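You operate a simulated robot arm through the tools that you are given. There is no shell and no other tool.

The job below is to be done with a simulated robot arm. You get a single attempt, and the scene is never put back.

Task
Shut the boom microscope down and park its arm.
Fine: white box dial to 0, then its switch off; raise the head before the arm swings; lock it when parked.

The check looks at the end state, three seconds after you hand in, the way a careful person would. Anything else that was tipped, shoved, dropped, spilled or broken makes it a failure.

Robot
A 7-joint arm with a three-finger gripper, fixed in place. Base frame: the origin is at the foot of the arm, x ahead of it, y to its left, z up; the work surface is at about z = 760. Readings come in mm, rad, newtons and seconds.
Its first joint turns from -2.897 to 2.897 rad. Payload 2.69 kg.
The tool frame sits at the grasp point between the pads (the TCP): z along the fingers, y along the line on which they close. The tips reach 30 mm beyond it. The gripper opens to 128 mm. The gripper's body begins 117 mm behind the TCP.
Orientation is that of the tool frame in the base frame, as [roll, pitch, yaw] about the fixed x, y, z axes, in that order (R = Rz(yaw) Ry(pitch) Rx(roll)). With the fingers straight down and closing along the base's y, the tool's x points along the base's -x, its y along +y and its z along -z.

Tools
- The arm moves only by the tool send_rows. Its argument "commands" is a list of rows, each an object of numbers (a shift or turn left out is 0, a gripper value left out holds the last): "dx", "dy", "dz": the shift along the base's x, y, z in mm; "ax", "ay", "az": the turn, a rotation vector about the base's x, y, z in degrees; "hand": the opening, from 0 (shut) to 1 (fully open). In form: [{"dx": .., "dy": .., "dz": .., "ax": .., "ay": .., "az": .., "hand": ..}, ...]. A call has 1 to 20 rows; each row is the pose to reach, as a shift and turn from the pose commanded when the call began. Each row takes 0.2 s and may step no farther than 50 mm and 0.15 rad from the row before; otherwise, or with a gripper value out of range, the whole call is refused. Where a pose cannot be reached the arm comes as near as it can. A force on the tool above 70 N (or 10 N above the force at the start of the call, whichever is more), or a blocked arm, ends the call early, and 0.2 s more pass. Each finger halts on what it meets, pressing with about 29 N; the grip force reading is that of the motor and also rises with nothing between the fingers. The clock runs only during rows and for 0.2 s after the last one: add rows that repeat a pose to give the fingers time. The reply holds the time, the measured pose of the TCP, the force on the tool along the base axes, the opening and the grip force, in the units named above and with some noise, with the torque about the TCP (base axes, N m) and any sound that the robot's microphone picked up, and new pictures: "pictures" is both (left out), scene, wrist or none.
- Cameras (640 x 400 px; columns grow to the right, rows downward): "scene" is fixed at [216.1, -645.6, 1495.6]; the picture's right is [0.85, -0.53, 0.00], its down [-0.30, -0.47, -0.83] and it looks along [0.44, 0.70, -0.56] (base axes); focal length 280 px, centre (320, 200). "wrist" rides on the gripper at [58, 54, -131] in the tool frame; the picture's right is [-0.68, 0.74, 0.00], its down [-0.62, -0.57, -0.55] and it looks along [-0.40, -0.37, 0.84] (tool axes); focal length 234 px, centre (320, 200). There is no depth. A picture from a camera that has moved, and an enlarged one, comes with that camera's place and axes in the base frame and with its lens. The place of the scene camera against the robot may be out by one fixed shift of up to 12 mm in any direction.
- lift_body(by): slides the trunk up (or, below 0, down) by that many mm; the arm rides with it, the base frame stays. It gives what a move gives, with no picture.
- zoom(camera, box): a new picture of the part [left, top, right, bottom] of that camera's present view, enlarged. No time passes.
- sign_off(): hands the job in; it is judged then, once.

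Places have to be worked out from the pictures, the camera data and where the tool is seen. Open the gripper and draw the arm clear of the work before you hand the job in, unless the task says otherwise.

The tools are called as a command line: name --argument value ..., lists and objects as JSON in quotes. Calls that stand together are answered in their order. send_rows: Moves the arm, as the interface text tells. Its arguments: {"type":"object","properties":{"commands":{"type":"array","items":{"type":"object","properties":{"dx":{"type":"number"},"dy":{"type":"number"},"dz":{"type":"number"},"ax":{"type":"number"},"ay":{"type":"number"},"az":{"type":"number"},"hand":{"type":"number"}}}},"pictures":{"type":"string","enum":["both","scene","wrist","none"]}},"required":["commands"]} The other tools are called the same way: lift_body (by) slides the trunk up or down; zoom (camera, box) takes an enlarged picture of a part of a camera's view; sign_off () hands the job in.

At the start:

```text
t: 0.0
position: [566.6, 103.7, 1333.9]
orientation: [3.14, 0.0, 3.14]
ft_force: [0.5, 0.0, -0.4]
moment: [0.0, -0.02, -0.01]
gripper_width: 128.1
gripper_force: 0.1
trunk travel left (down, up): [-150.0, 200.0]
```

scene: 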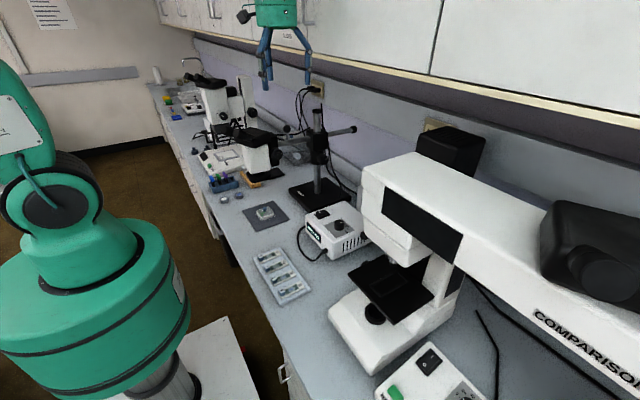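
wrist: 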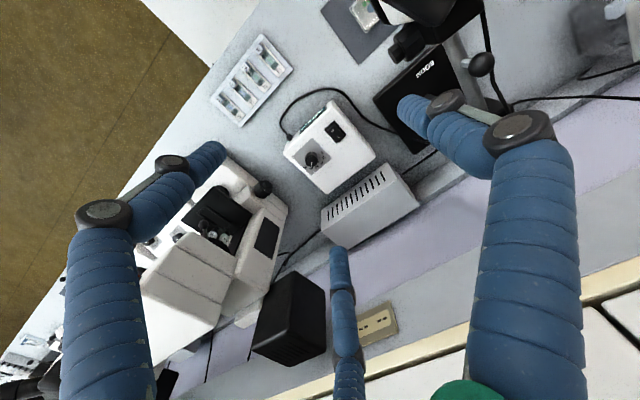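

The scene shows a boom microscope on a black post with a white light-source box in front of it. I'll zoom in to identify the dial, the switch and the boom arm's knobs.

zoom --camera "scene" --box '[220, 80, 380, 180]'

zoom --camera "scene" --box '[280, 180, 400, 270]'

zoom --camera "wrist" --box '[270, 80, 420, 200]'

zoom --camera "wrist" --box '[340, 0, 540, 130]'

zoom --camera "scene" --box '[180, 60, 300, 200]'

```text
4.00 times, centred on (300, 130) of scene
camera zoom: at [216.1, -645.6, 1495.6], right [0.85, -0.53, 0.0], down [-0.3, -0.47, -0.83], along [0.44, 0.7, -0.56], focal length 1120 px, centre (400, 480)
```

zoom: 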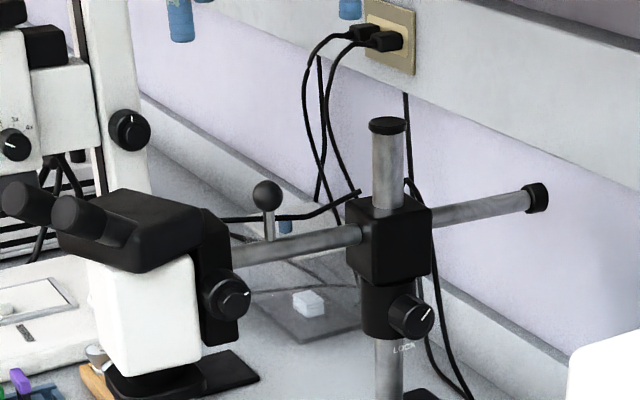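

```text
4.44 times, centred on (340, 225) of scene
camera zoom: at [216.1, -645.6, 1495.6], right [0.85, -0.53, 0.0], down [-0.3, -0.47, -0.83], along [0.44, 0.7, -0.56], focal length 1244 px, centre (231, 89)
```

zoom: 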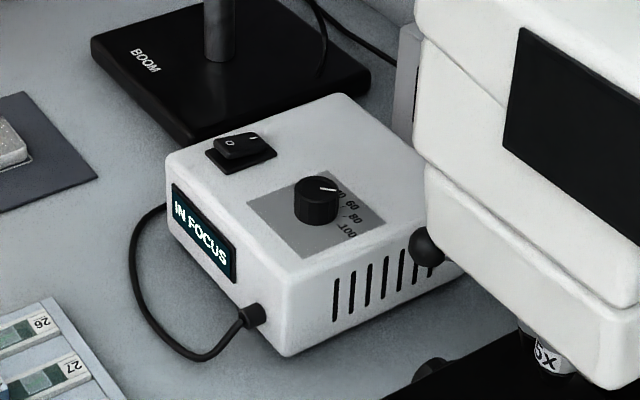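

```text
3.33 times, centred on (345, 140) of wrist
camera zoom: at [509.5, 157.0, 1464.1], right [0.68, 0.74, 0.0], down [0.62, -0.57, 0.55], along [0.4, -0.37, -0.84], focal length 781 px, centre (237, 400)
```

zoom: 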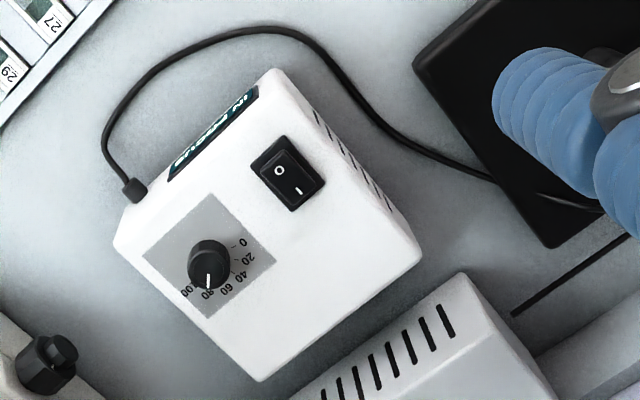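

```text
3.08 times, centred on (440, 65) of wrist
camera zoom: at [509.5, 157.0, 1464.1], right [0.68, 0.74, 0.0], down [0.62, -0.57, 0.55], along [0.4, -0.37, -0.84], focal length 720 px, centre (-49, 615)
```

zoom: 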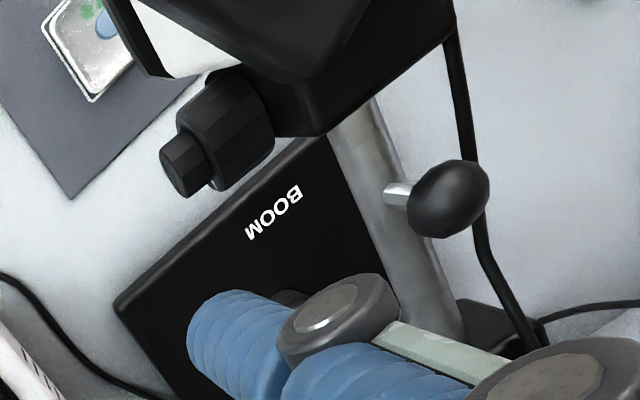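

```text
2.86 times, centred on (240, 130) of scene
camera zoom: at [216.1, -645.6, 1495.6], right [0.85, -0.53, 0.0], down [-0.3, -0.47, -0.83], along [0.44, 0.7, -0.56], focal length 800 px, centre (549, 400)
```

zoom: 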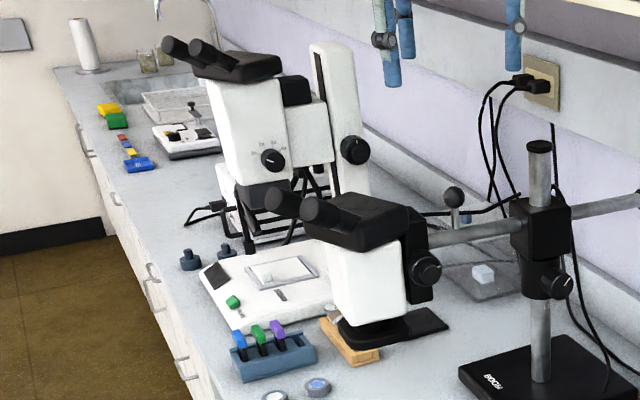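

The zooms are real enlargements, so I'll look closer at the dial scale, the rocker state, the lock collar, the focus knob and what stands around the boom.

zoom --camera "wrist" --box '[295, 130, 335, 160]'

zoom --camera "scene" --box '[325, 208, 365, 233]'

zoom --camera "scene" --box '[300, 130, 340, 180]'

zoom --camera "scene" --box '[230, 120, 300, 190]'

zoom --camera "scene" --box '[280, 165, 360, 225]'

zoom --camera "wrist" --box '[540, 0, 640, 100]'

```text
13.33 times, centred on (315, 145) of wrist
camera zoom: at [509.5, 157.0, 1464.1], right [0.68, 0.74, 0.0], down [0.62, -0.57, 0.55], along [0.4, -0.37, -0.84], focal length 3122 px, centre (387, 933)
```

zoom: 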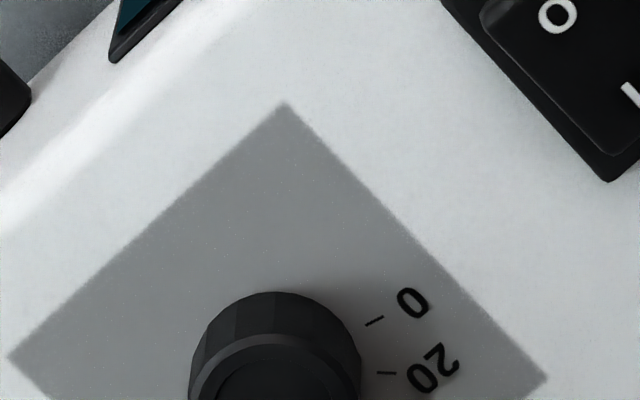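

```text
16.00 times, centred on (345, 220) of scene
camera zoom: at [216.1, -645.6, 1495.6], right [0.85, -0.53, 0.0], down [-0.3, -0.47, -0.83], along [0.44, 0.7, -0.56], focal length 4480 px, centre (-80, -128)
```

zoom: 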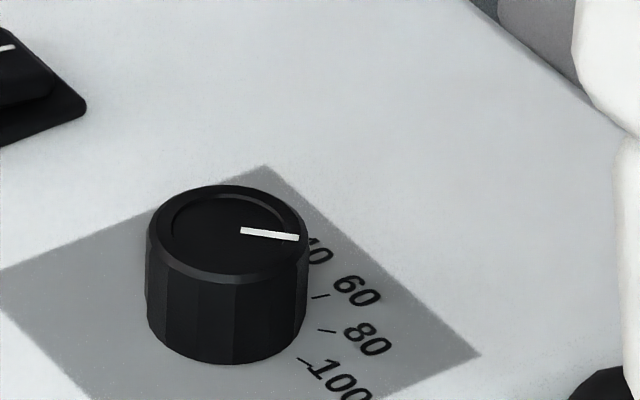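

```text
8.00 times, centred on (320, 155) of scene
camera zoom: at [216.1, -645.6, 1495.6], right [0.85, -0.53, 0.0], down [-0.3, -0.47, -0.83], along [0.44, 0.7, -0.56], focal length 2240 px, centre (320, 560)
```

zoom: 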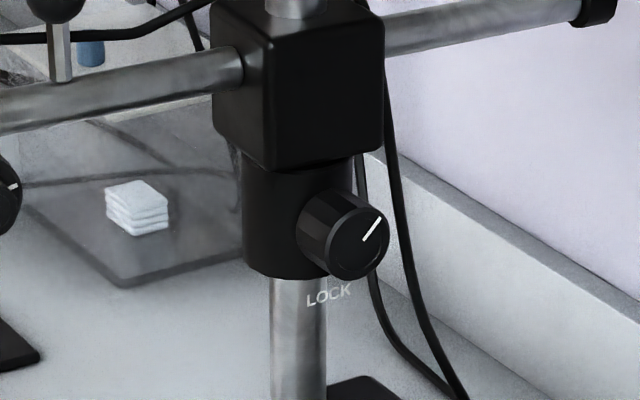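

```text
5.71 times, centred on (265, 155) of scene
camera zoom: at [216.1, -645.6, 1495.6], right [0.85, -0.53, 0.0], down [-0.3, -0.47, -0.83], along [0.44, 0.7, -0.56], focal length 1600 px, centre (634, 457)
```

zoom: 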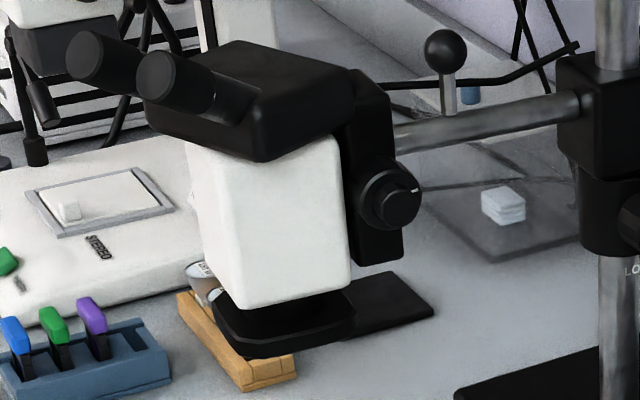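

```text
6.67 times, centred on (320, 195) of scene
camera zoom: at [216.1, -645.6, 1495.6], right [0.85, -0.53, 0.0], down [-0.3, -0.47, -0.83], along [0.44, 0.7, -0.56], focal length 1866 px, centre (320, 233)
```

zoom: 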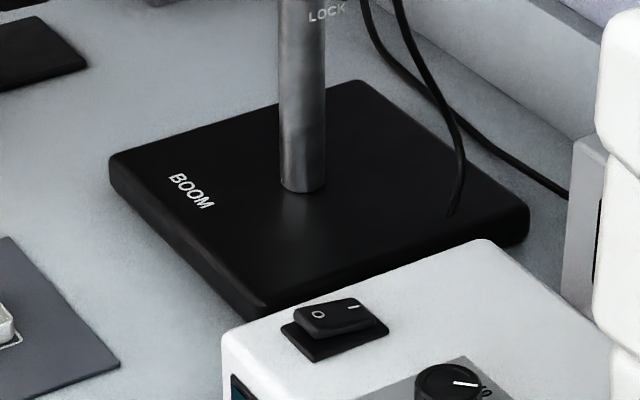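

```text
4.00 times, centred on (590, 50) of wrist
camera zoom: at [509.5, 157.0, 1464.1], right [0.68, 0.74, 0.0], down [0.62, -0.57, 0.55], along [0.4, -0.37, -0.84], focal length 937 px, centre (-760, 800)
```

zoom: 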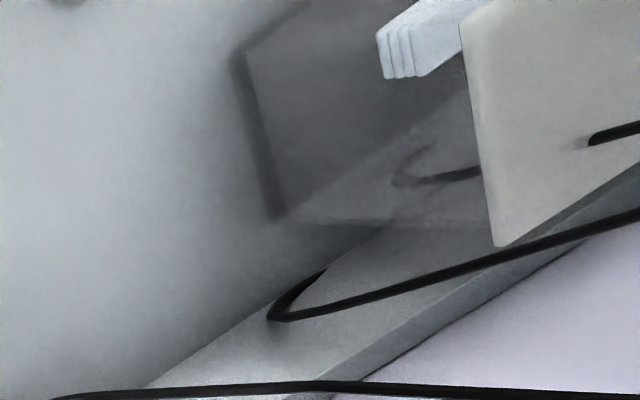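

The dial pointer looks to be at about 80, the rocker's I side looks pressed, the focus knob faces -y at about (595, 240, 1040), and the lock knob is at about (800, 244, 977). Next I look for any park marking and read the dial scale more exactly.

zoom --camera "wrist" --box '[290, 140, 346, 175]'

zoom --camera "scene" --box '[255, 125, 320, 170]'

zoom --camera "scene" --box '[330, 100, 420, 180]'

zoom --camera "scene" --box '[265, 135, 290, 155]'

zoom --camera "scene" --box '[190, 140, 290, 210]'

zoom --camera "scene" --box '[310, 95, 330, 110]'

```text
11.43 times, centred on (318, 158) of wrist
camera zoom: at [509.5, 157.0, 1464.1], right [0.68, 0.74, 0.0], down [0.62, -0.57, 0.55], along [0.4, -0.37, -0.84], focal length 2676 px, centre (343, 686)
```

zoom: 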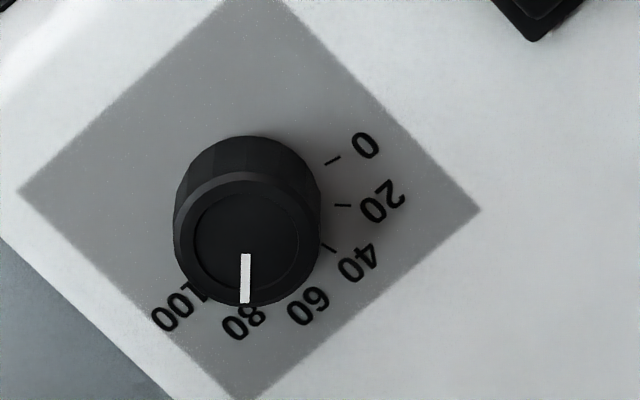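

```text
8.89 times, centred on (288, 148) of scene
camera zoom: at [216.1, -645.6, 1495.6], right [0.85, -0.53, 0.0], down [-0.3, -0.47, -0.83], along [0.44, 0.7, -0.56], focal length 2489 px, centre (609, 667)
```

zoom: 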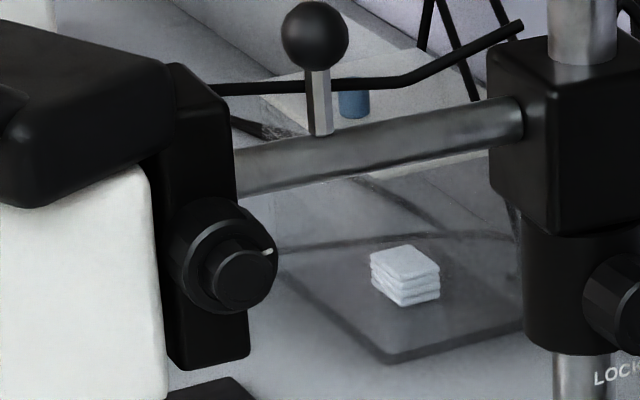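

```text
5.00 times, centred on (375, 140) of scene
camera zoom: at [216.1, -645.6, 1495.6], right [0.85, -0.53, 0.0], down [-0.3, -0.47, -0.83], along [0.44, 0.7, -0.56], focal length 1400 px, centre (45, 500)
```

zoom: 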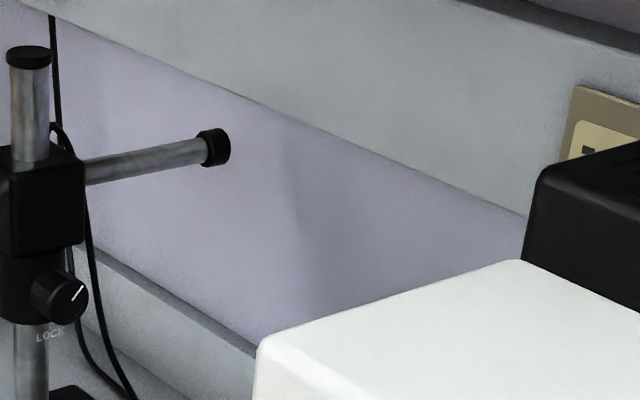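

```text
16.00 times, centred on (278, 145) of scene
camera zoom: at [216.1, -645.6, 1495.6], right [0.85, -0.53, 0.0], down [-0.3, -0.47, -0.83], along [0.44, 0.7, -0.56], focal length 4480 px, centre (1000, 1080)
```

zoom: 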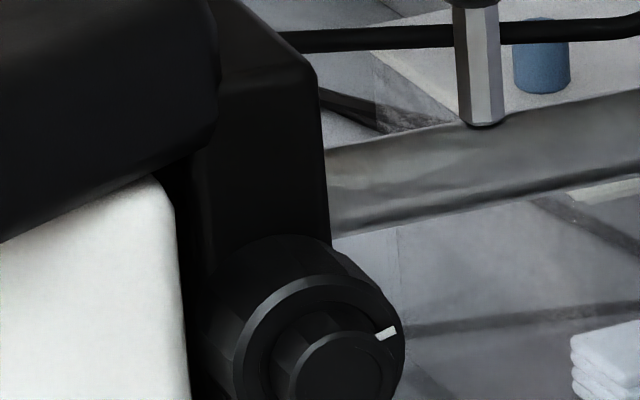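

```text
5.71 times, centred on (240, 175) of scene
camera zoom: at [216.1, -645.6, 1495.6], right [0.85, -0.53, 0.0], down [-0.3, -0.47, -0.83], along [0.44, 0.7, -0.56], focal length 1600 px, centre (777, 343)
```

zoom: 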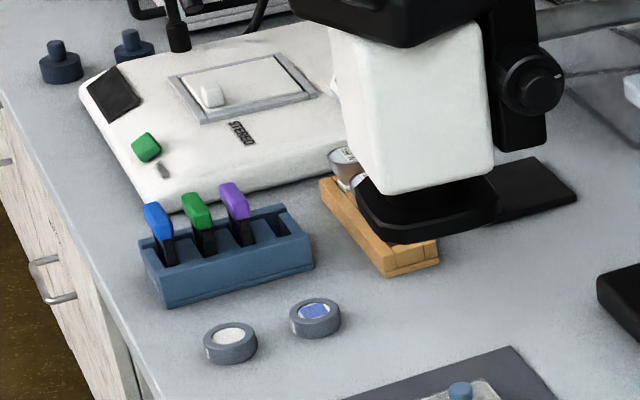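

```text
16.00 times, centred on (320, 102) of scene
camera zoom: at [216.1, -645.6, 1495.6], right [0.85, -0.53, 0.0], down [-0.3, -0.47, -0.83], along [0.44, 0.7, -0.56], focal length 4480 px, centre (320, 1760)
```

zoom: 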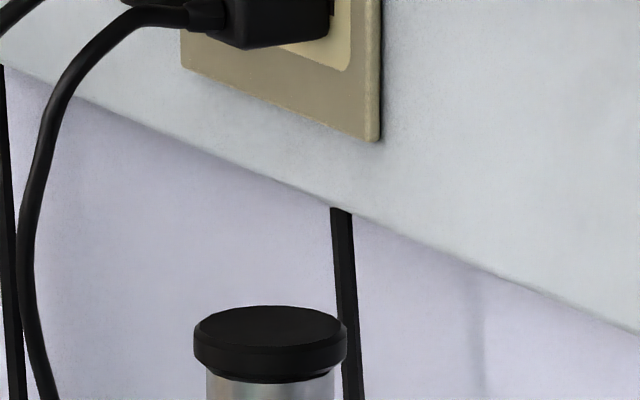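

The dial scale runs from 0 at about +75° (measured from +x) to 100 at about -75°, and the pointer sits at -45°, which is 80. I'll turn the wrist about the vertical at this height to look at the collar, the lock knob and the boom.

send_rows --commands '[{"az": 8}, {"az": 16}, {"az": 24}, {"az": 32}, {"az": 40}, {"az": 48}, {"az": 56}, {"az": 64}, {"az": 72}, {"az": 80}, {"az": 80}]' --pictures "both"

```text
t: 2.4
position: [567.6, 104.2, 1334.0]
orientation: [3.141, 0.0, -1.744]
ft_force: [-0.3, -0.3, -0.7]
moment: [0.02, 0.04, -0.02]
gripper_width: 127.9
gripper_force: 0.1
trunk travel left (down, up): [-150.0, 200.0]
camera wrist: at [505.0, 55.0, 1464.8], right [-0.61, 0.79, 0.0], down [0.66, 0.51, 0.55], along [0.43, 0.33, -0.84], focal length 234 px, centre (320, 200)
```

scene: 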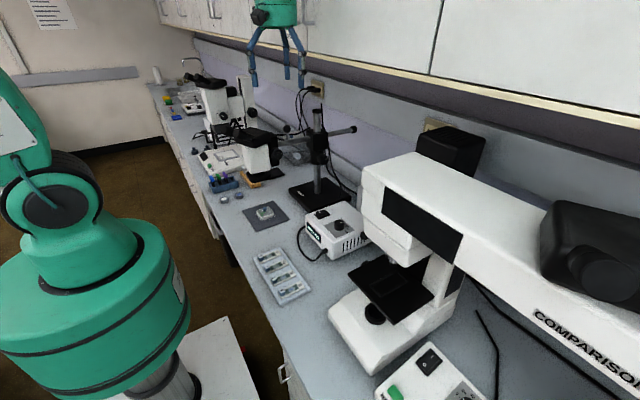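
wrist: 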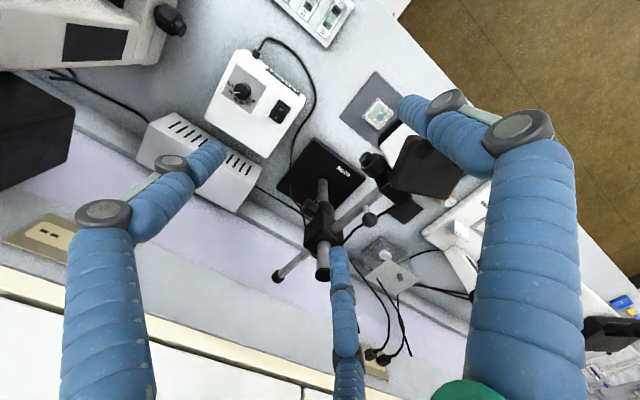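

The camera now looks at the boom stand from the front. I'll zoom in on the block, collar, dial box and boom surroundings.

zoom --camera "wrist" --box '[270, 120, 430, 220]'

zoom --camera "wrist" --box '[290, 170, 360, 220]'

zoom --camera "wrist" --box '[340, 140, 410, 190]'

zoom --camera "wrist" --box '[360, 220, 480, 300]'

zoom --camera "wrist" --box '[130, 40, 320, 210]'

zoom --camera "scene" --box '[240, 0, 320, 100]'

```text
4.00 times, centred on (350, 170) of wrist
camera zoom: at [505.0, 55.0, 1464.8], right [-0.61, 0.79, 0.0], down [0.66, 0.51, 0.55], along [0.43, 0.33, -0.84], focal length 937 px, centre (200, 320)
```

zoom: 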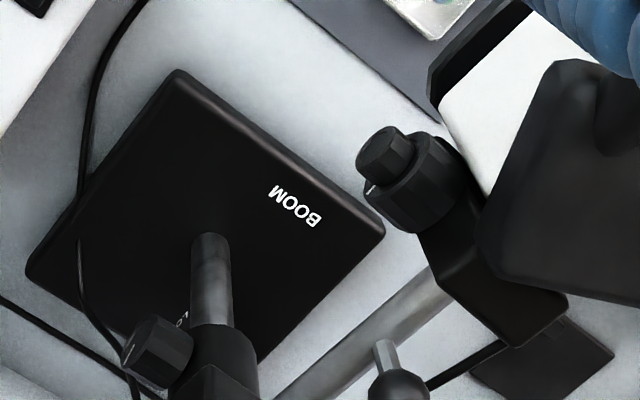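

```text
8.00 times, centred on (325, 195) of wrist
camera zoom: at [505.0, 55.0, 1464.8], right [-0.61, 0.79, 0.0], down [0.66, 0.51, 0.55], along [0.43, 0.33, -0.84], focal length 1873 px, centre (280, 240)
```

zoom: 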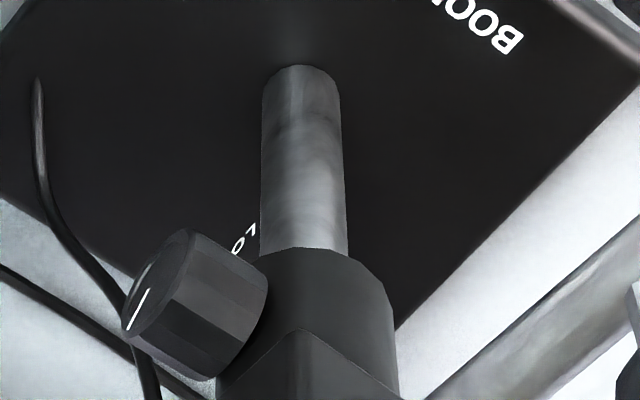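

```text
8.00 times, centred on (375, 165) of wrist
camera zoom: at [505.0, 55.0, 1464.8], right [-0.61, 0.79, 0.0], down [0.66, 0.51, 0.55], along [0.43, 0.33, -0.84], focal length 1873 px, centre (-120, 480)
```

zoom: 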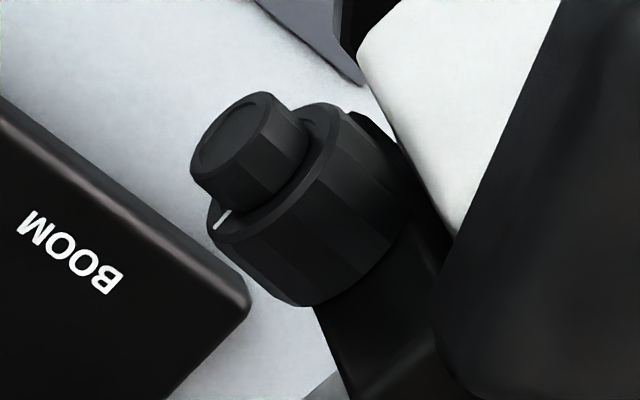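

```text
5.00 times, centred on (420, 260) of wrist
camera zoom: at [505.0, 55.0, 1464.8], right [-0.61, 0.79, 0.0], down [0.66, 0.51, 0.55], along [0.43, 0.33, -0.84], focal length 1171 px, centre (-180, -100)
```

zoom: 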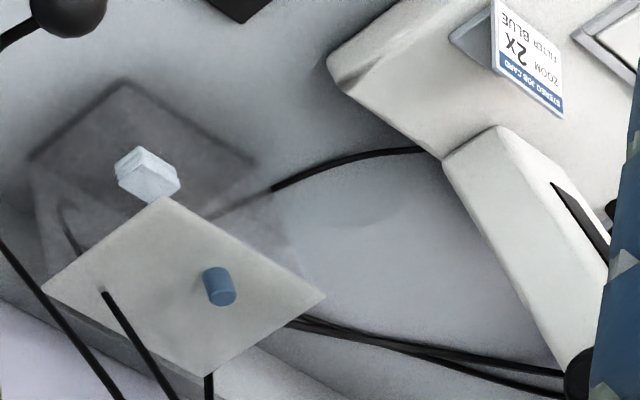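

```text
2.35 times, centred on (225, 125) of wrist
camera zoom: at [505.0, 55.0, 1464.8], right [-0.61, 0.79, 0.0], down [0.66, 0.51, 0.55], along [0.43, 0.33, -0.84], focal length 551 px, centre (544, 376)
```

zoom: 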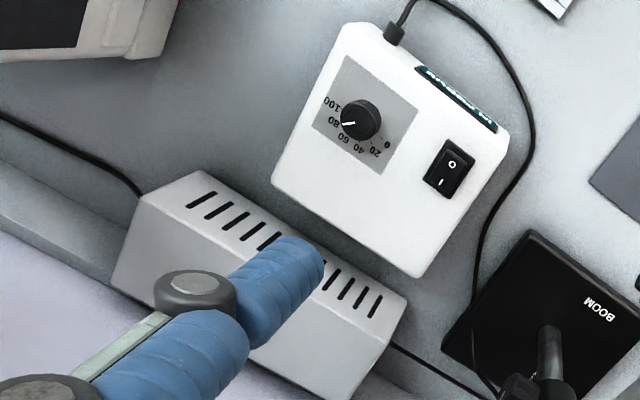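

```text
4.00 times, centred on (280, 50) of scene
camera zoom: at [216.1, -645.6, 1495.6], right [0.85, -0.53, 0.0], down [-0.3, -0.47, -0.83], along [0.44, 0.7, -0.56], focal length 1120 px, centre (480, 800)
```

zoom: 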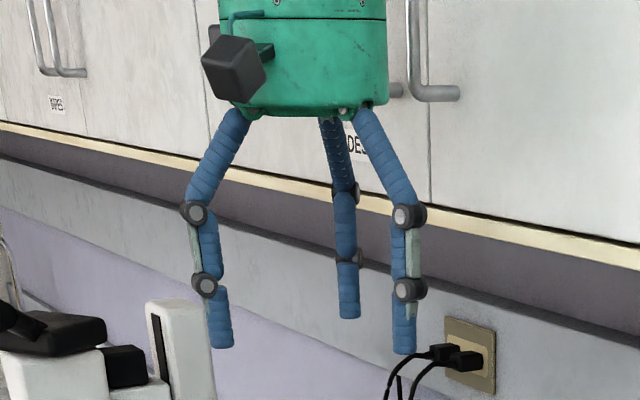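

The stand shows no park mark from this side. There is a clear box with a beige top and a small blue cylinder behind the boom at about (890, 730, 894), which I need to keep clear of. I'll move to the +y side, high up, to look at the other faces, and part-close the hand on the way to see how the fingers move.

send_rows --commands '[{"dx": -8, "dy": 43, "az": -8, "hand": 1.0}, {"dx": -16, "dy": 86, "az": -16}, {"dx": -25, "dy": 130, "az": -24}, {"dx": -33, "dy": 173, "az": -32}, {"dx": -42, "dy": 216, "az": -40}, {"dx": -50, "dy": 260, "az": -48}, {"dx": -58, "dy": 303, "az": -56}, {"dx": -67, "dy": 346, "az": -62, "hand": 0.4}, {"dx": -67, "dy": 346, "az": -62}, {"dx": -67, "dy": 346, "az": -62}]' --pictures "both"

```text
t: 4.6
position: [499.3, 447.9, 1332.0]
orientation: [3.141, 0.0, -2.829]
ft_force: [0.3, -0.4, 0.9]
moment: [0.02, 0.02, 0.04]
gripper_width: 51.2
gripper_force: 0.2
trunk travel left (down, up): [-150.0, 200.0]
camera wrist: at [428.1, 481.0, 1461.5], right [0.42, 0.91, 0.0], down [0.76, -0.35, 0.55], along [0.5, -0.23, -0.84], focal length 234 px, centre (320, 200)
```

scene: 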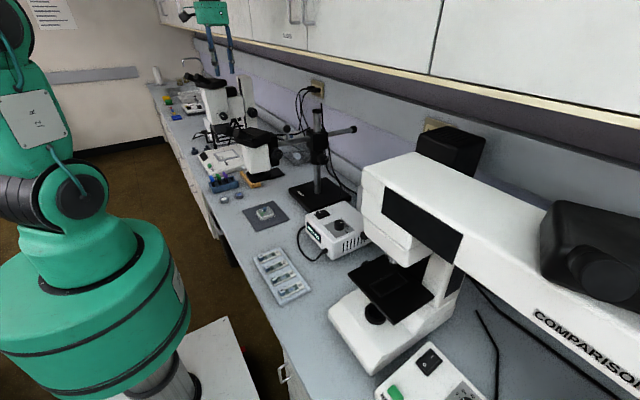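
wrist: 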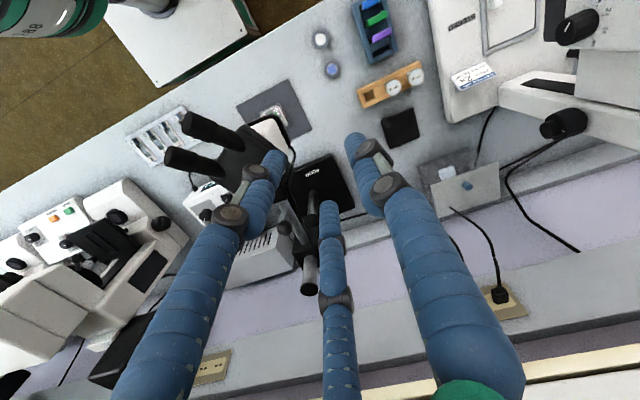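

The picture shows three prongs closing in together, though the text says two fingers, so I'll keep clear of both layouts. I'll zoom in on the boom head, the block and the surroundings from this side.

zoom --camera "wrist" --box '[150, 80, 360, 300]'

zoom --camera "wrist" --box '[330, 40, 520, 220]'

zoom --camera "wrist" --box '[270, 180, 350, 300]'

zoom --camera "wrist" --box '[410, 140, 510, 220]'

```text
1.82 times, centred on (255, 190) of wrist
camera zoom: at [428.1, 481.0, 1461.5], right [0.42, 0.91, 0.0], down [0.76, -0.35, 0.55], along [0.5, -0.23, -0.84], focal length 426 px, centre (438, 218)
```

zoom: 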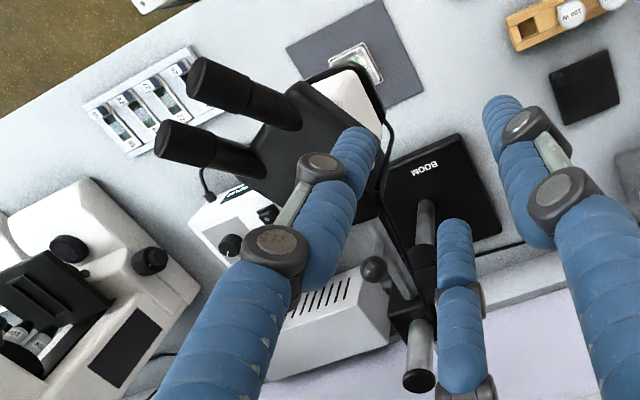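

```text
2.22 times, centred on (425, 130) of wrist
camera zoom: at [428.1, 481.0, 1461.5], right [0.42, 0.91, 0.0], down [0.76, -0.35, 0.55], along [0.5, -0.23, -0.84], focal length 520 px, centre (87, 356)
```

zoom: 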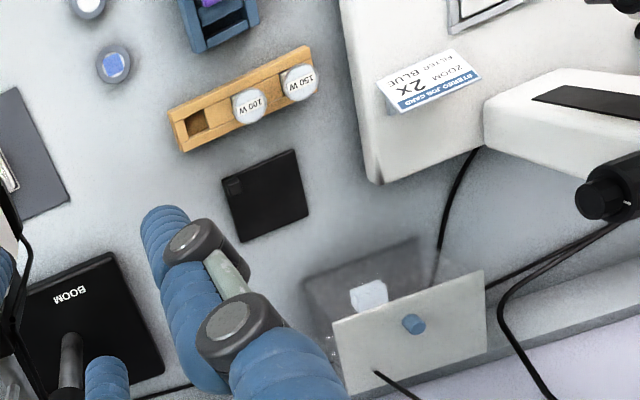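

```text
3.33 times, centred on (310, 240) of wrist
camera zoom: at [428.1, 481.0, 1461.5], right [0.42, 0.91, 0.0], down [0.76, -0.35, 0.55], along [0.5, -0.23, -0.84], focal length 781 px, centre (353, 67)
```

zoom: 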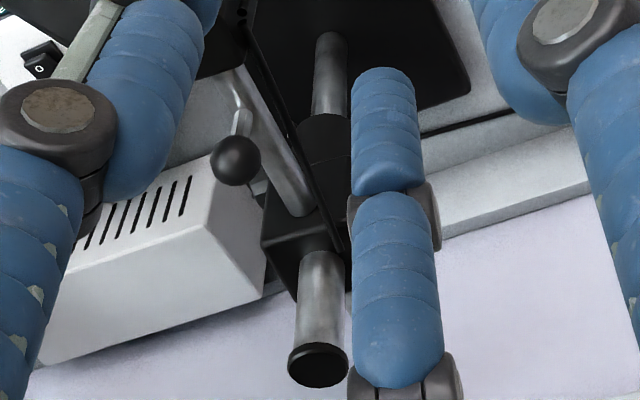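

```text
5.00 times, centred on (460, 180) of wrist
camera zoom: at [428.1, 481.0, 1461.5], right [0.42, 0.91, 0.0], down [0.76, -0.35, 0.55], along [0.5, -0.23, -0.84], focal length 1171 px, centre (-380, 300)
```

zoom: 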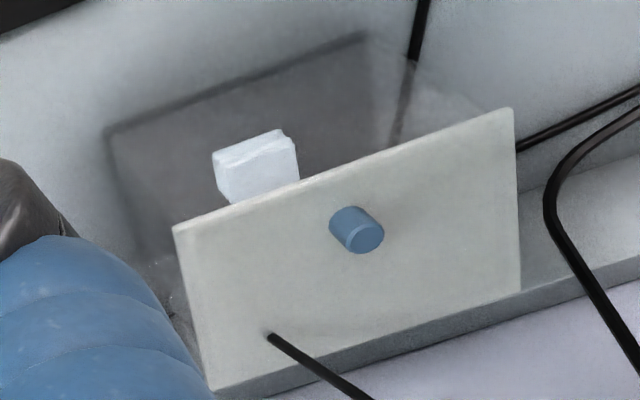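

There's a flat black plate on the bench at about (710, 612), between the boom base and the bulb rack, which might be a park pad. I'll zoom in on it and on the nearby things.

zoom --camera "wrist" --box '[375, 95, 430, 155]'

zoom --camera "wrist" --box '[280, 150, 350, 220]'

zoom --camera "wrist" --box '[150, 90, 290, 200]'

zoom --camera "scene" --box '[255, 160, 290, 190]'

```text
6.67 times, centred on (402, 125) of wrist
camera zoom: at [428.1, 481.0, 1461.5], right [0.42, 0.91, 0.0], down [0.76, -0.35, 0.55], along [0.5, -0.23, -0.84], focal length 1561 px, centre (-230, 700)
```

zoom: 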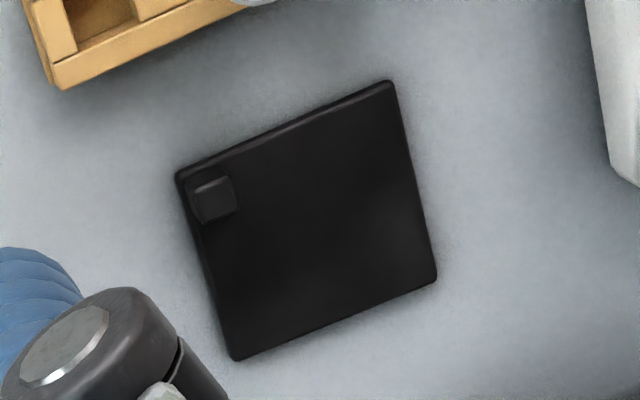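

```text
5.71 times, centred on (315, 185) of wrist
camera zoom: at [428.1, 481.0, 1461.5], right [0.42, 0.91, 0.0], down [0.76, -0.35, 0.55], along [0.5, -0.23, -0.84], focal length 1338 px, centre (349, 286)
```

zoom: 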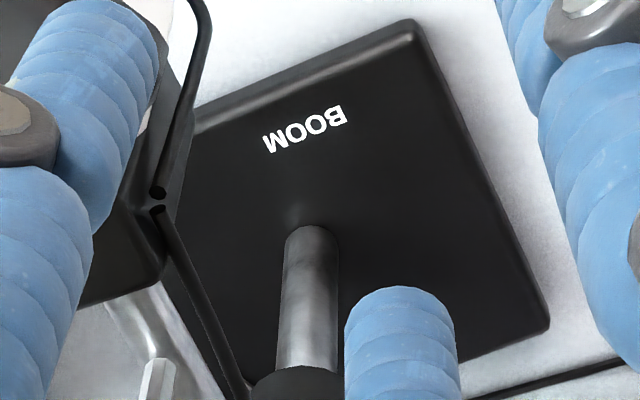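

```text
3.64 times, centred on (220, 145) of wrist
camera zoom: at [428.1, 481.0, 1461.5], right [0.42, 0.91, 0.0], down [0.76, -0.35, 0.55], along [0.5, -0.23, -0.84], focal length 852 px, centre (684, 400)
```

zoom: 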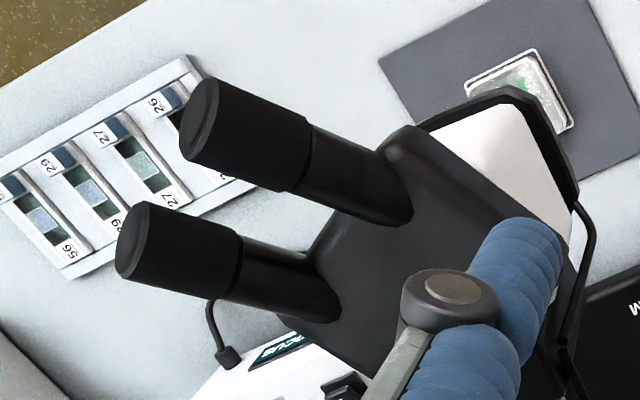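

```text
13.33 times, centred on (272, 175) of scene
camera zoom: at [216.1, -645.6, 1495.6], right [0.85, -0.53, 0.0], down [-0.3, -0.47, -0.83], along [0.44, 0.7, -0.56], focal length 3733 px, centre (953, 533)
```

zoom: 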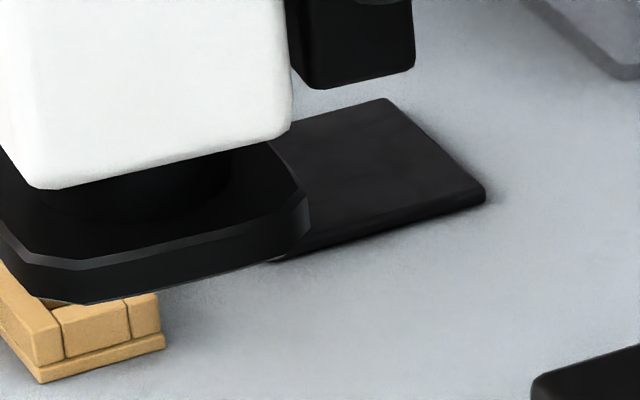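

The boom's layout is clear enough to start. The dial comes first, estimated at about (684, -37, 860), so I'll move above it at safe height, open the hand, come down to about z = 1020 and take a close look.

send_rows --commands '[{"dx": 17, "dy": -45, "az": -2, "hand": 1.0}, {"dx": 34, "dy": -90, "az": -4}, {"dx": 51, "dy": -134, "az": -6}, {"dx": 68, "dy": -179, "az": -8}, {"dx": 85, "dy": -224, "az": -10}, {"dx": 102, "dy": -268, "az": -12}, {"dx": 119, "dy": -313, "az": -14}, {"dx": 136, "dy": -358, "az": -16}, {"dx": 153, "dy": -402, "az": -18}, {"dx": 170, "dy": -445, "az": -18}, {"dx": 184, "dy": -485, "az": -18}, {"dx": 184, "dy": -485, "dz": -48, "az": -18}, {"dx": 184, "dy": -485, "dz": -96, "az": -18}, {"dx": 184, "dy": -485, "dz": -144, "az": -18}, {"dx": 184, "dy": -485, "dz": -192, "az": -18}, {"dx": 184, "dy": -485, "dz": -240, "az": -18}, {"dx": 184, "dy": -485, "dz": -280, "az": -18}, {"dx": 184, "dy": -485, "dz": -310, "az": -18}, {"dx": 184, "dy": -485, "dz": -310, "az": -18}]' --pictures "both"

```text
t: 6.3
position: [612.3, 137.8, 1335.7]
orientation: [3.138, -0.004, -3.065]
ft_force: [-51.6, 29.4, 4.4]
moment: [-4.52, -8.78, 2.27]
gripper_width: 127.8
gripper_force: 0.1
trunk travel left (down, up): [-150.0, 200.0]
stopped in row 8: the force on the tool passed its limit at 154 N (the readings are from after the stop); the commanded pose is now the measured one
camera wrist: at [551.4, 184.9, 1466.5], right [0.62, 0.79, 0.0], down [0.66, -0.52, 0.54], along [0.43, -0.34, -0.84], focal length 234 px, centre (320, 200)
```

scene: 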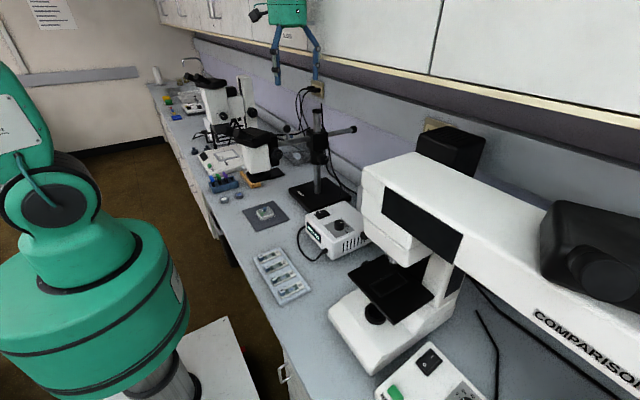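
wrist: 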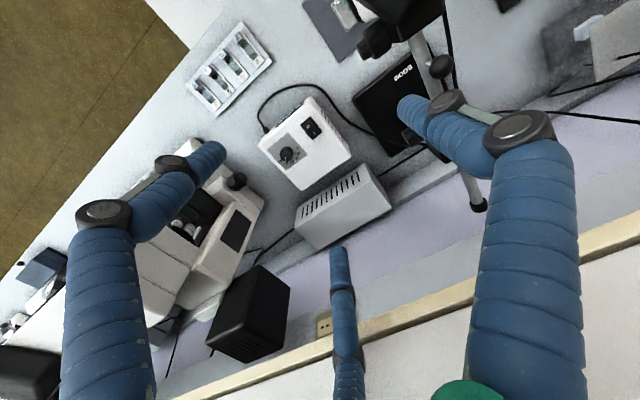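

The hand touched the front of the overhead cabinet, which is at about x = 690 and reaches down to about z = 1395. I'll back straight off in -x and then descend before going further forward.

send_rows --commands '[{"dx": -30}, {"dx": -70}, {"dx": -110}, {"dx": -110, "dy": -45, "dz": -20}, {"dx": -110, "dy": -90, "dz": -40}, {"dx": -110, "dy": -135, "dz": -60}, {"dx": -110, "dy": -170, "dz": -90}, {"dx": -110, "dy": -175, "dz": -138}, {"dx": -90, "dy": -175, "dz": -180}, {"dx": -60, "dy": -175, "dz": -215}, {"dx": -20, "dy": -175, "dz": -240}, {"dx": 20, "dy": -175, "dz": -265}, {"dx": 50, "dy": -175, "dz": -300}, {"dx": 70, "dy": -175, "dz": -316}, {"dx": 70, "dy": -175, "dz": -316}]' --pictures "both"

```text
t: 9.5
position: [688.4, -44.8, 1016.1]
orientation: [3.136, -0.006, -3.069]
ft_force: [0.2, -0.5, -0.3]
moment: [0.0, 0.02, -0.03]
gripper_width: 127.9
gripper_force: 0.1
trunk travel left (down, up): [-150.0, 200.0]
camera wrist: at [628.0, 2.9, 1146.7], right [0.62, 0.78, 0.0], down [0.66, -0.52, 0.54], along [0.42, -0.34, -0.84], focal length 234 px, centre (320, 200)
```

scene: 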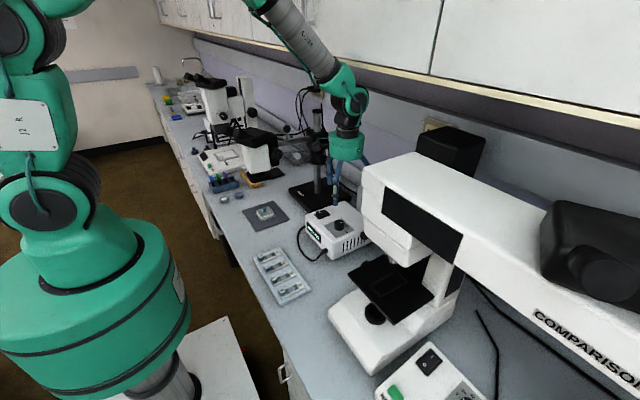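
wrist: 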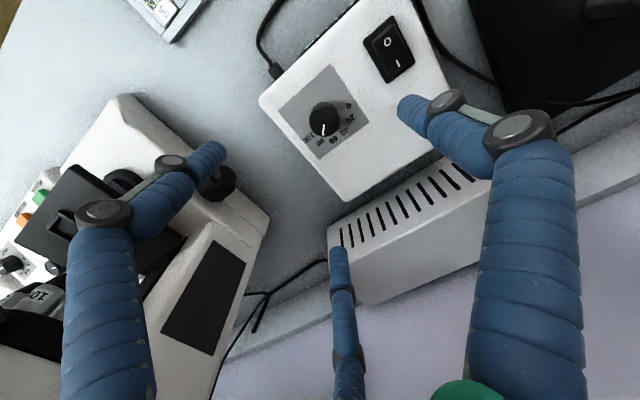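

The arm is above the box now. I'll zoom in to locate the dial and rocker precisely from this closer view.

zoom --camera "wrist" --box '[270, 60, 370, 180]'

zoom --camera "wrist" --box '[340, 0, 440, 110]'

zoom --camera "scene" --box '[300, 60, 420, 260]'

```text
3.33 times, centred on (320, 120) of wrist
camera zoom: at [628.0, 2.9, 1146.7], right [0.62, 0.78, 0.0], down [0.66, -0.52, 0.54], along [0.42, -0.34, -0.84], focal length 781 px, centre (320, 467)
```

zoom: 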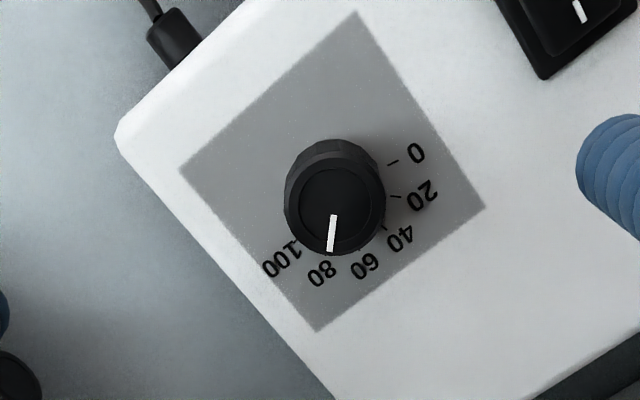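

```text
3.64 times, centred on (390, 55) of wrist
camera zoom: at [628.0, 2.9, 1146.7], right [0.62, 0.78, 0.0], down [0.66, -0.52, 0.54], along [0.42, -0.34, -0.84], focal length 852 px, centre (66, 727)
```

zoom: 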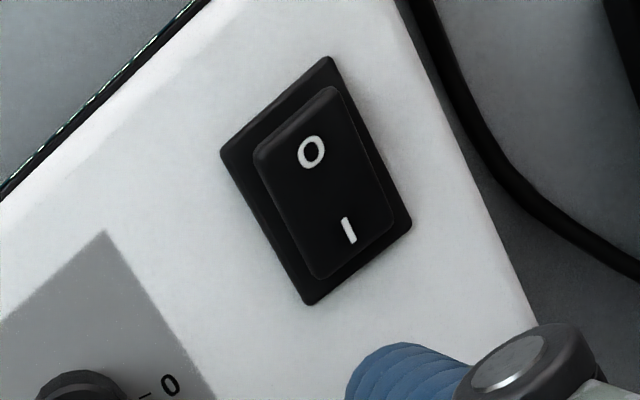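

```text
2.00 times, centred on (360, 160) of scene
camera zoom: at [216.1, -645.6, 1495.6], right [0.85, -0.53, 0.0], down [-0.3, -0.47, -0.83], along [0.44, 0.7, -0.56], focal length 560 px, centre (240, 280)
```

zoom: 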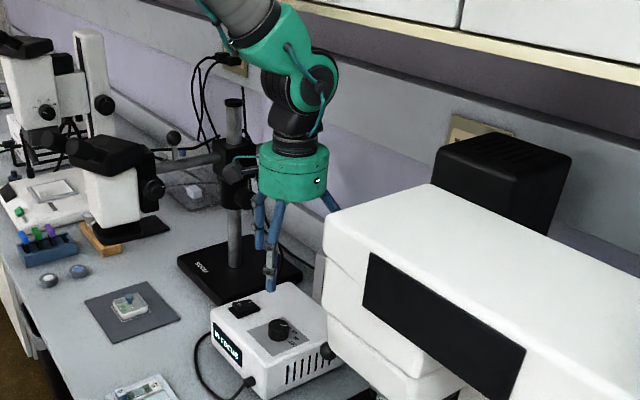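

The dial top works out at about (688.5, -38, 861), 36 mm across, with its face panel at about z = 840. I'll centre over it, pre-rotate by -40° to leave room for the turn, set the opening to about 70 mm and come down to z = 930 to check alignment.

send_rows --commands '[{"dy": 3, "az": -8, "hand": 0.55}, {"dy": 7, "az": -16}, {"dy": 7, "az": -24}, {"dy": 7, "az": -32}, {"dy": 7, "az": -40}, {"dy": 7, "az": -40, "dz": -40}, {"dy": 7, "az": -40, "dz": -80}, {"dy": 7, "az": -40, "dz": -86}, {"dy": 7, "az": -40, "dz": -86}]' --pictures "both"

```text
t: 11.5
position: [688.9, -35.3, 931.9]
orientation: [3.137, -0.004, 2.517]
ft_force: [0.0, 0.1, -0.1]
moment: [0.0, 0.01, 0.02]
gripper_width: 70.5
gripper_force: 0.1
trunk travel left (down, up): [-150.0, 200.0]
camera wrist: at [673.9, 39.6, 1062.2], right [0.98, 0.2, 0.0], down [0.17, -0.82, 0.54], along [0.11, -0.53, -0.84], focal length 234 px, centre (320, 200)
```

scene: 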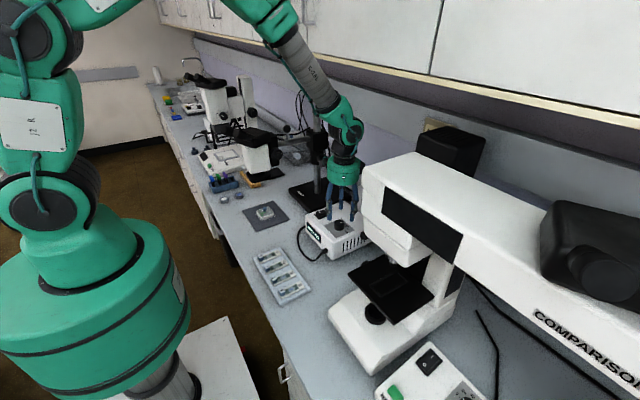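
wrist: 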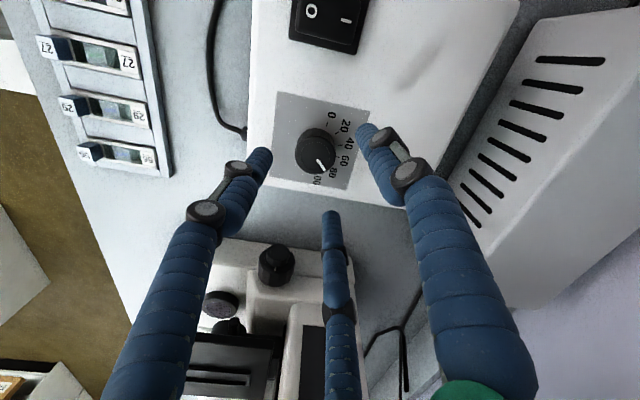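

The dial sits nearly under the grasp axis. I'll zoom in to measure the remaining offset before going down.

zoom --camera "wrist" --box '[270, 90, 370, 200]'

zoom --camera "scene" --box '[300, 140, 400, 260]'

```text
3.64 times, centred on (320, 145) of wrist
camera zoom: at [673.9, 39.6, 1062.2], right [0.98, 0.2, 0.0], down [0.17, -0.82, 0.54], along [0.11, -0.53, -0.84], focal length 852 px, centre (320, 400)
```

zoom: 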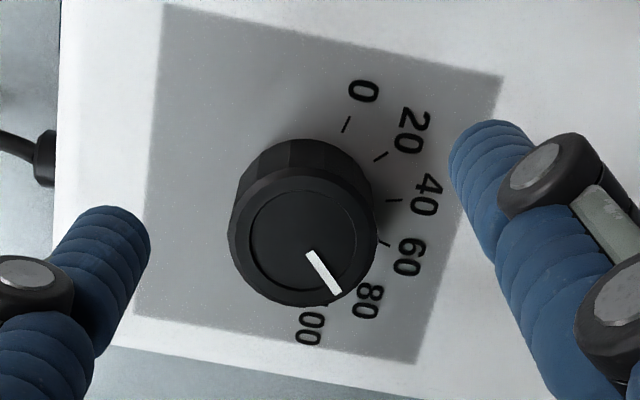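

```text
3.33 times, centred on (350, 200) of scene
camera zoom: at [216.1, -645.6, 1495.6], right [0.85, -0.53, 0.0], down [-0.3, -0.47, -0.83], along [0.44, 0.7, -0.56], focal length 933 px, centre (220, 200)
```

zoom: 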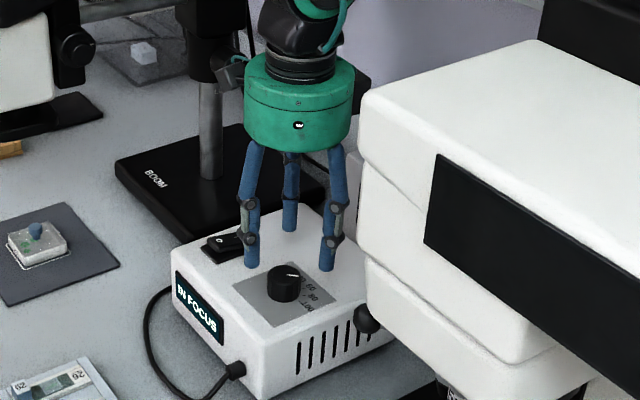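

I'll take the dial centre as (687, -38.5), top near z = 867. Now a small correction and down to TCP z of about 885, still open, to check tip clearance over the panel.

send_rows --commands '[{"dx": -2, "dy": -3, "dz": -20}, {"dx": -2, "dy": -3, "dz": -40}, {"dx": -2, "dy": -3, "dz": -47}, {"dx": -2, "dy": -3, "dz": -47}]' --pictures "both"

zoom --camera "scene" --box '[320, 190, 370, 240]'

zoom --camera "wrist" --box '[250, 90, 390, 210]'

```text
t: 12.5
position: [686.4, -38.9, 884.3]
orientation: [3.136, -0.004, 2.518]
ft_force: [0.2, -1.0, 0.5]
moment: [0.01, 0.0, 0.01]
gripper_width: 70.4
gripper_force: 0.1
trunk travel left (down, up): [-150.0, 200.0]
camera wrist: at [671.8, 37.2, 1014.7], right [0.98, 0.2, 0.0], down [0.17, -0.82, 0.54], along [0.11, -0.53, -0.84], focal length 234 px, centre (320, 200)
```

scene: 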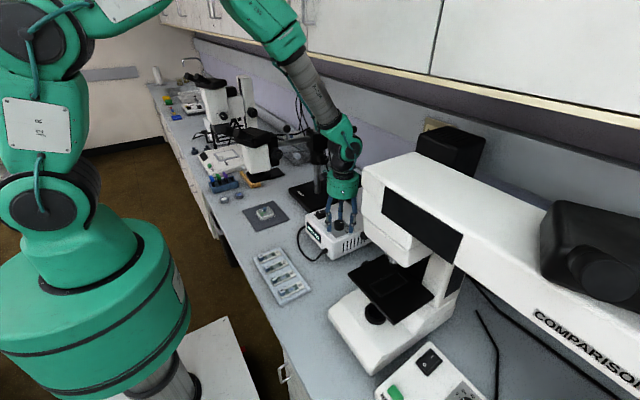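
wrist: 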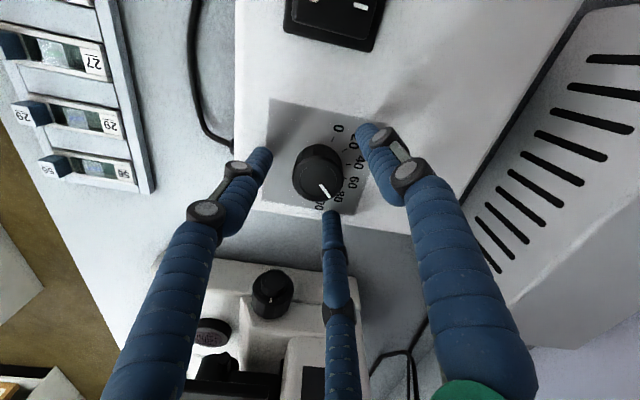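

```text
8.00 times, centred on (345, 215) of scene
camera zoom: at [216.1, -645.6, 1495.6], right [0.85, -0.53, 0.0], down [-0.3, -0.47, -0.83], along [0.44, 0.7, -0.56], focal length 2240 px, centre (120, 80)
```

zoom: 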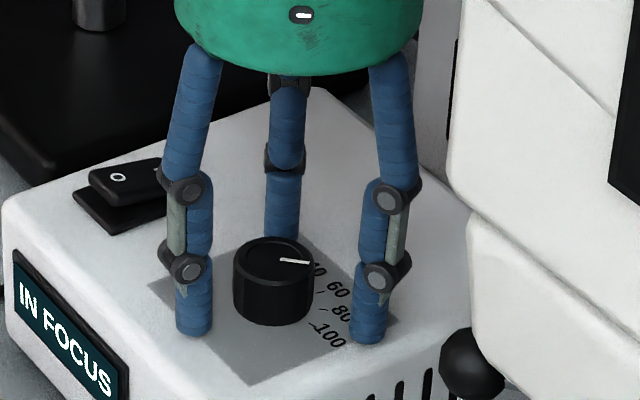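

```text
3.33 times, centred on (320, 150) of wrist
camera zoom: at [671.8, 37.2, 1014.7], right [0.98, 0.2, 0.0], down [0.17, -0.82, 0.54], along [0.11, -0.53, -0.84], focal length 781 px, centre (320, 367)
```

zoom: 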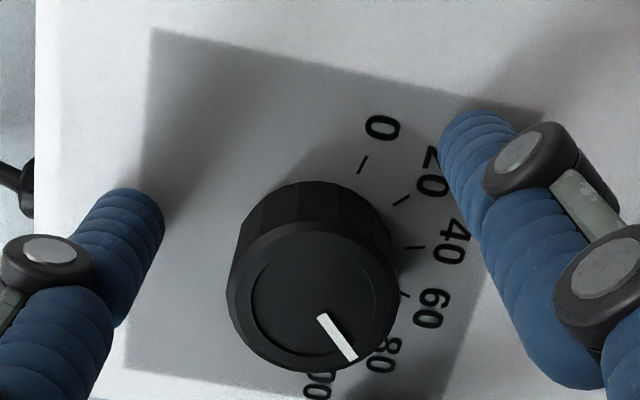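

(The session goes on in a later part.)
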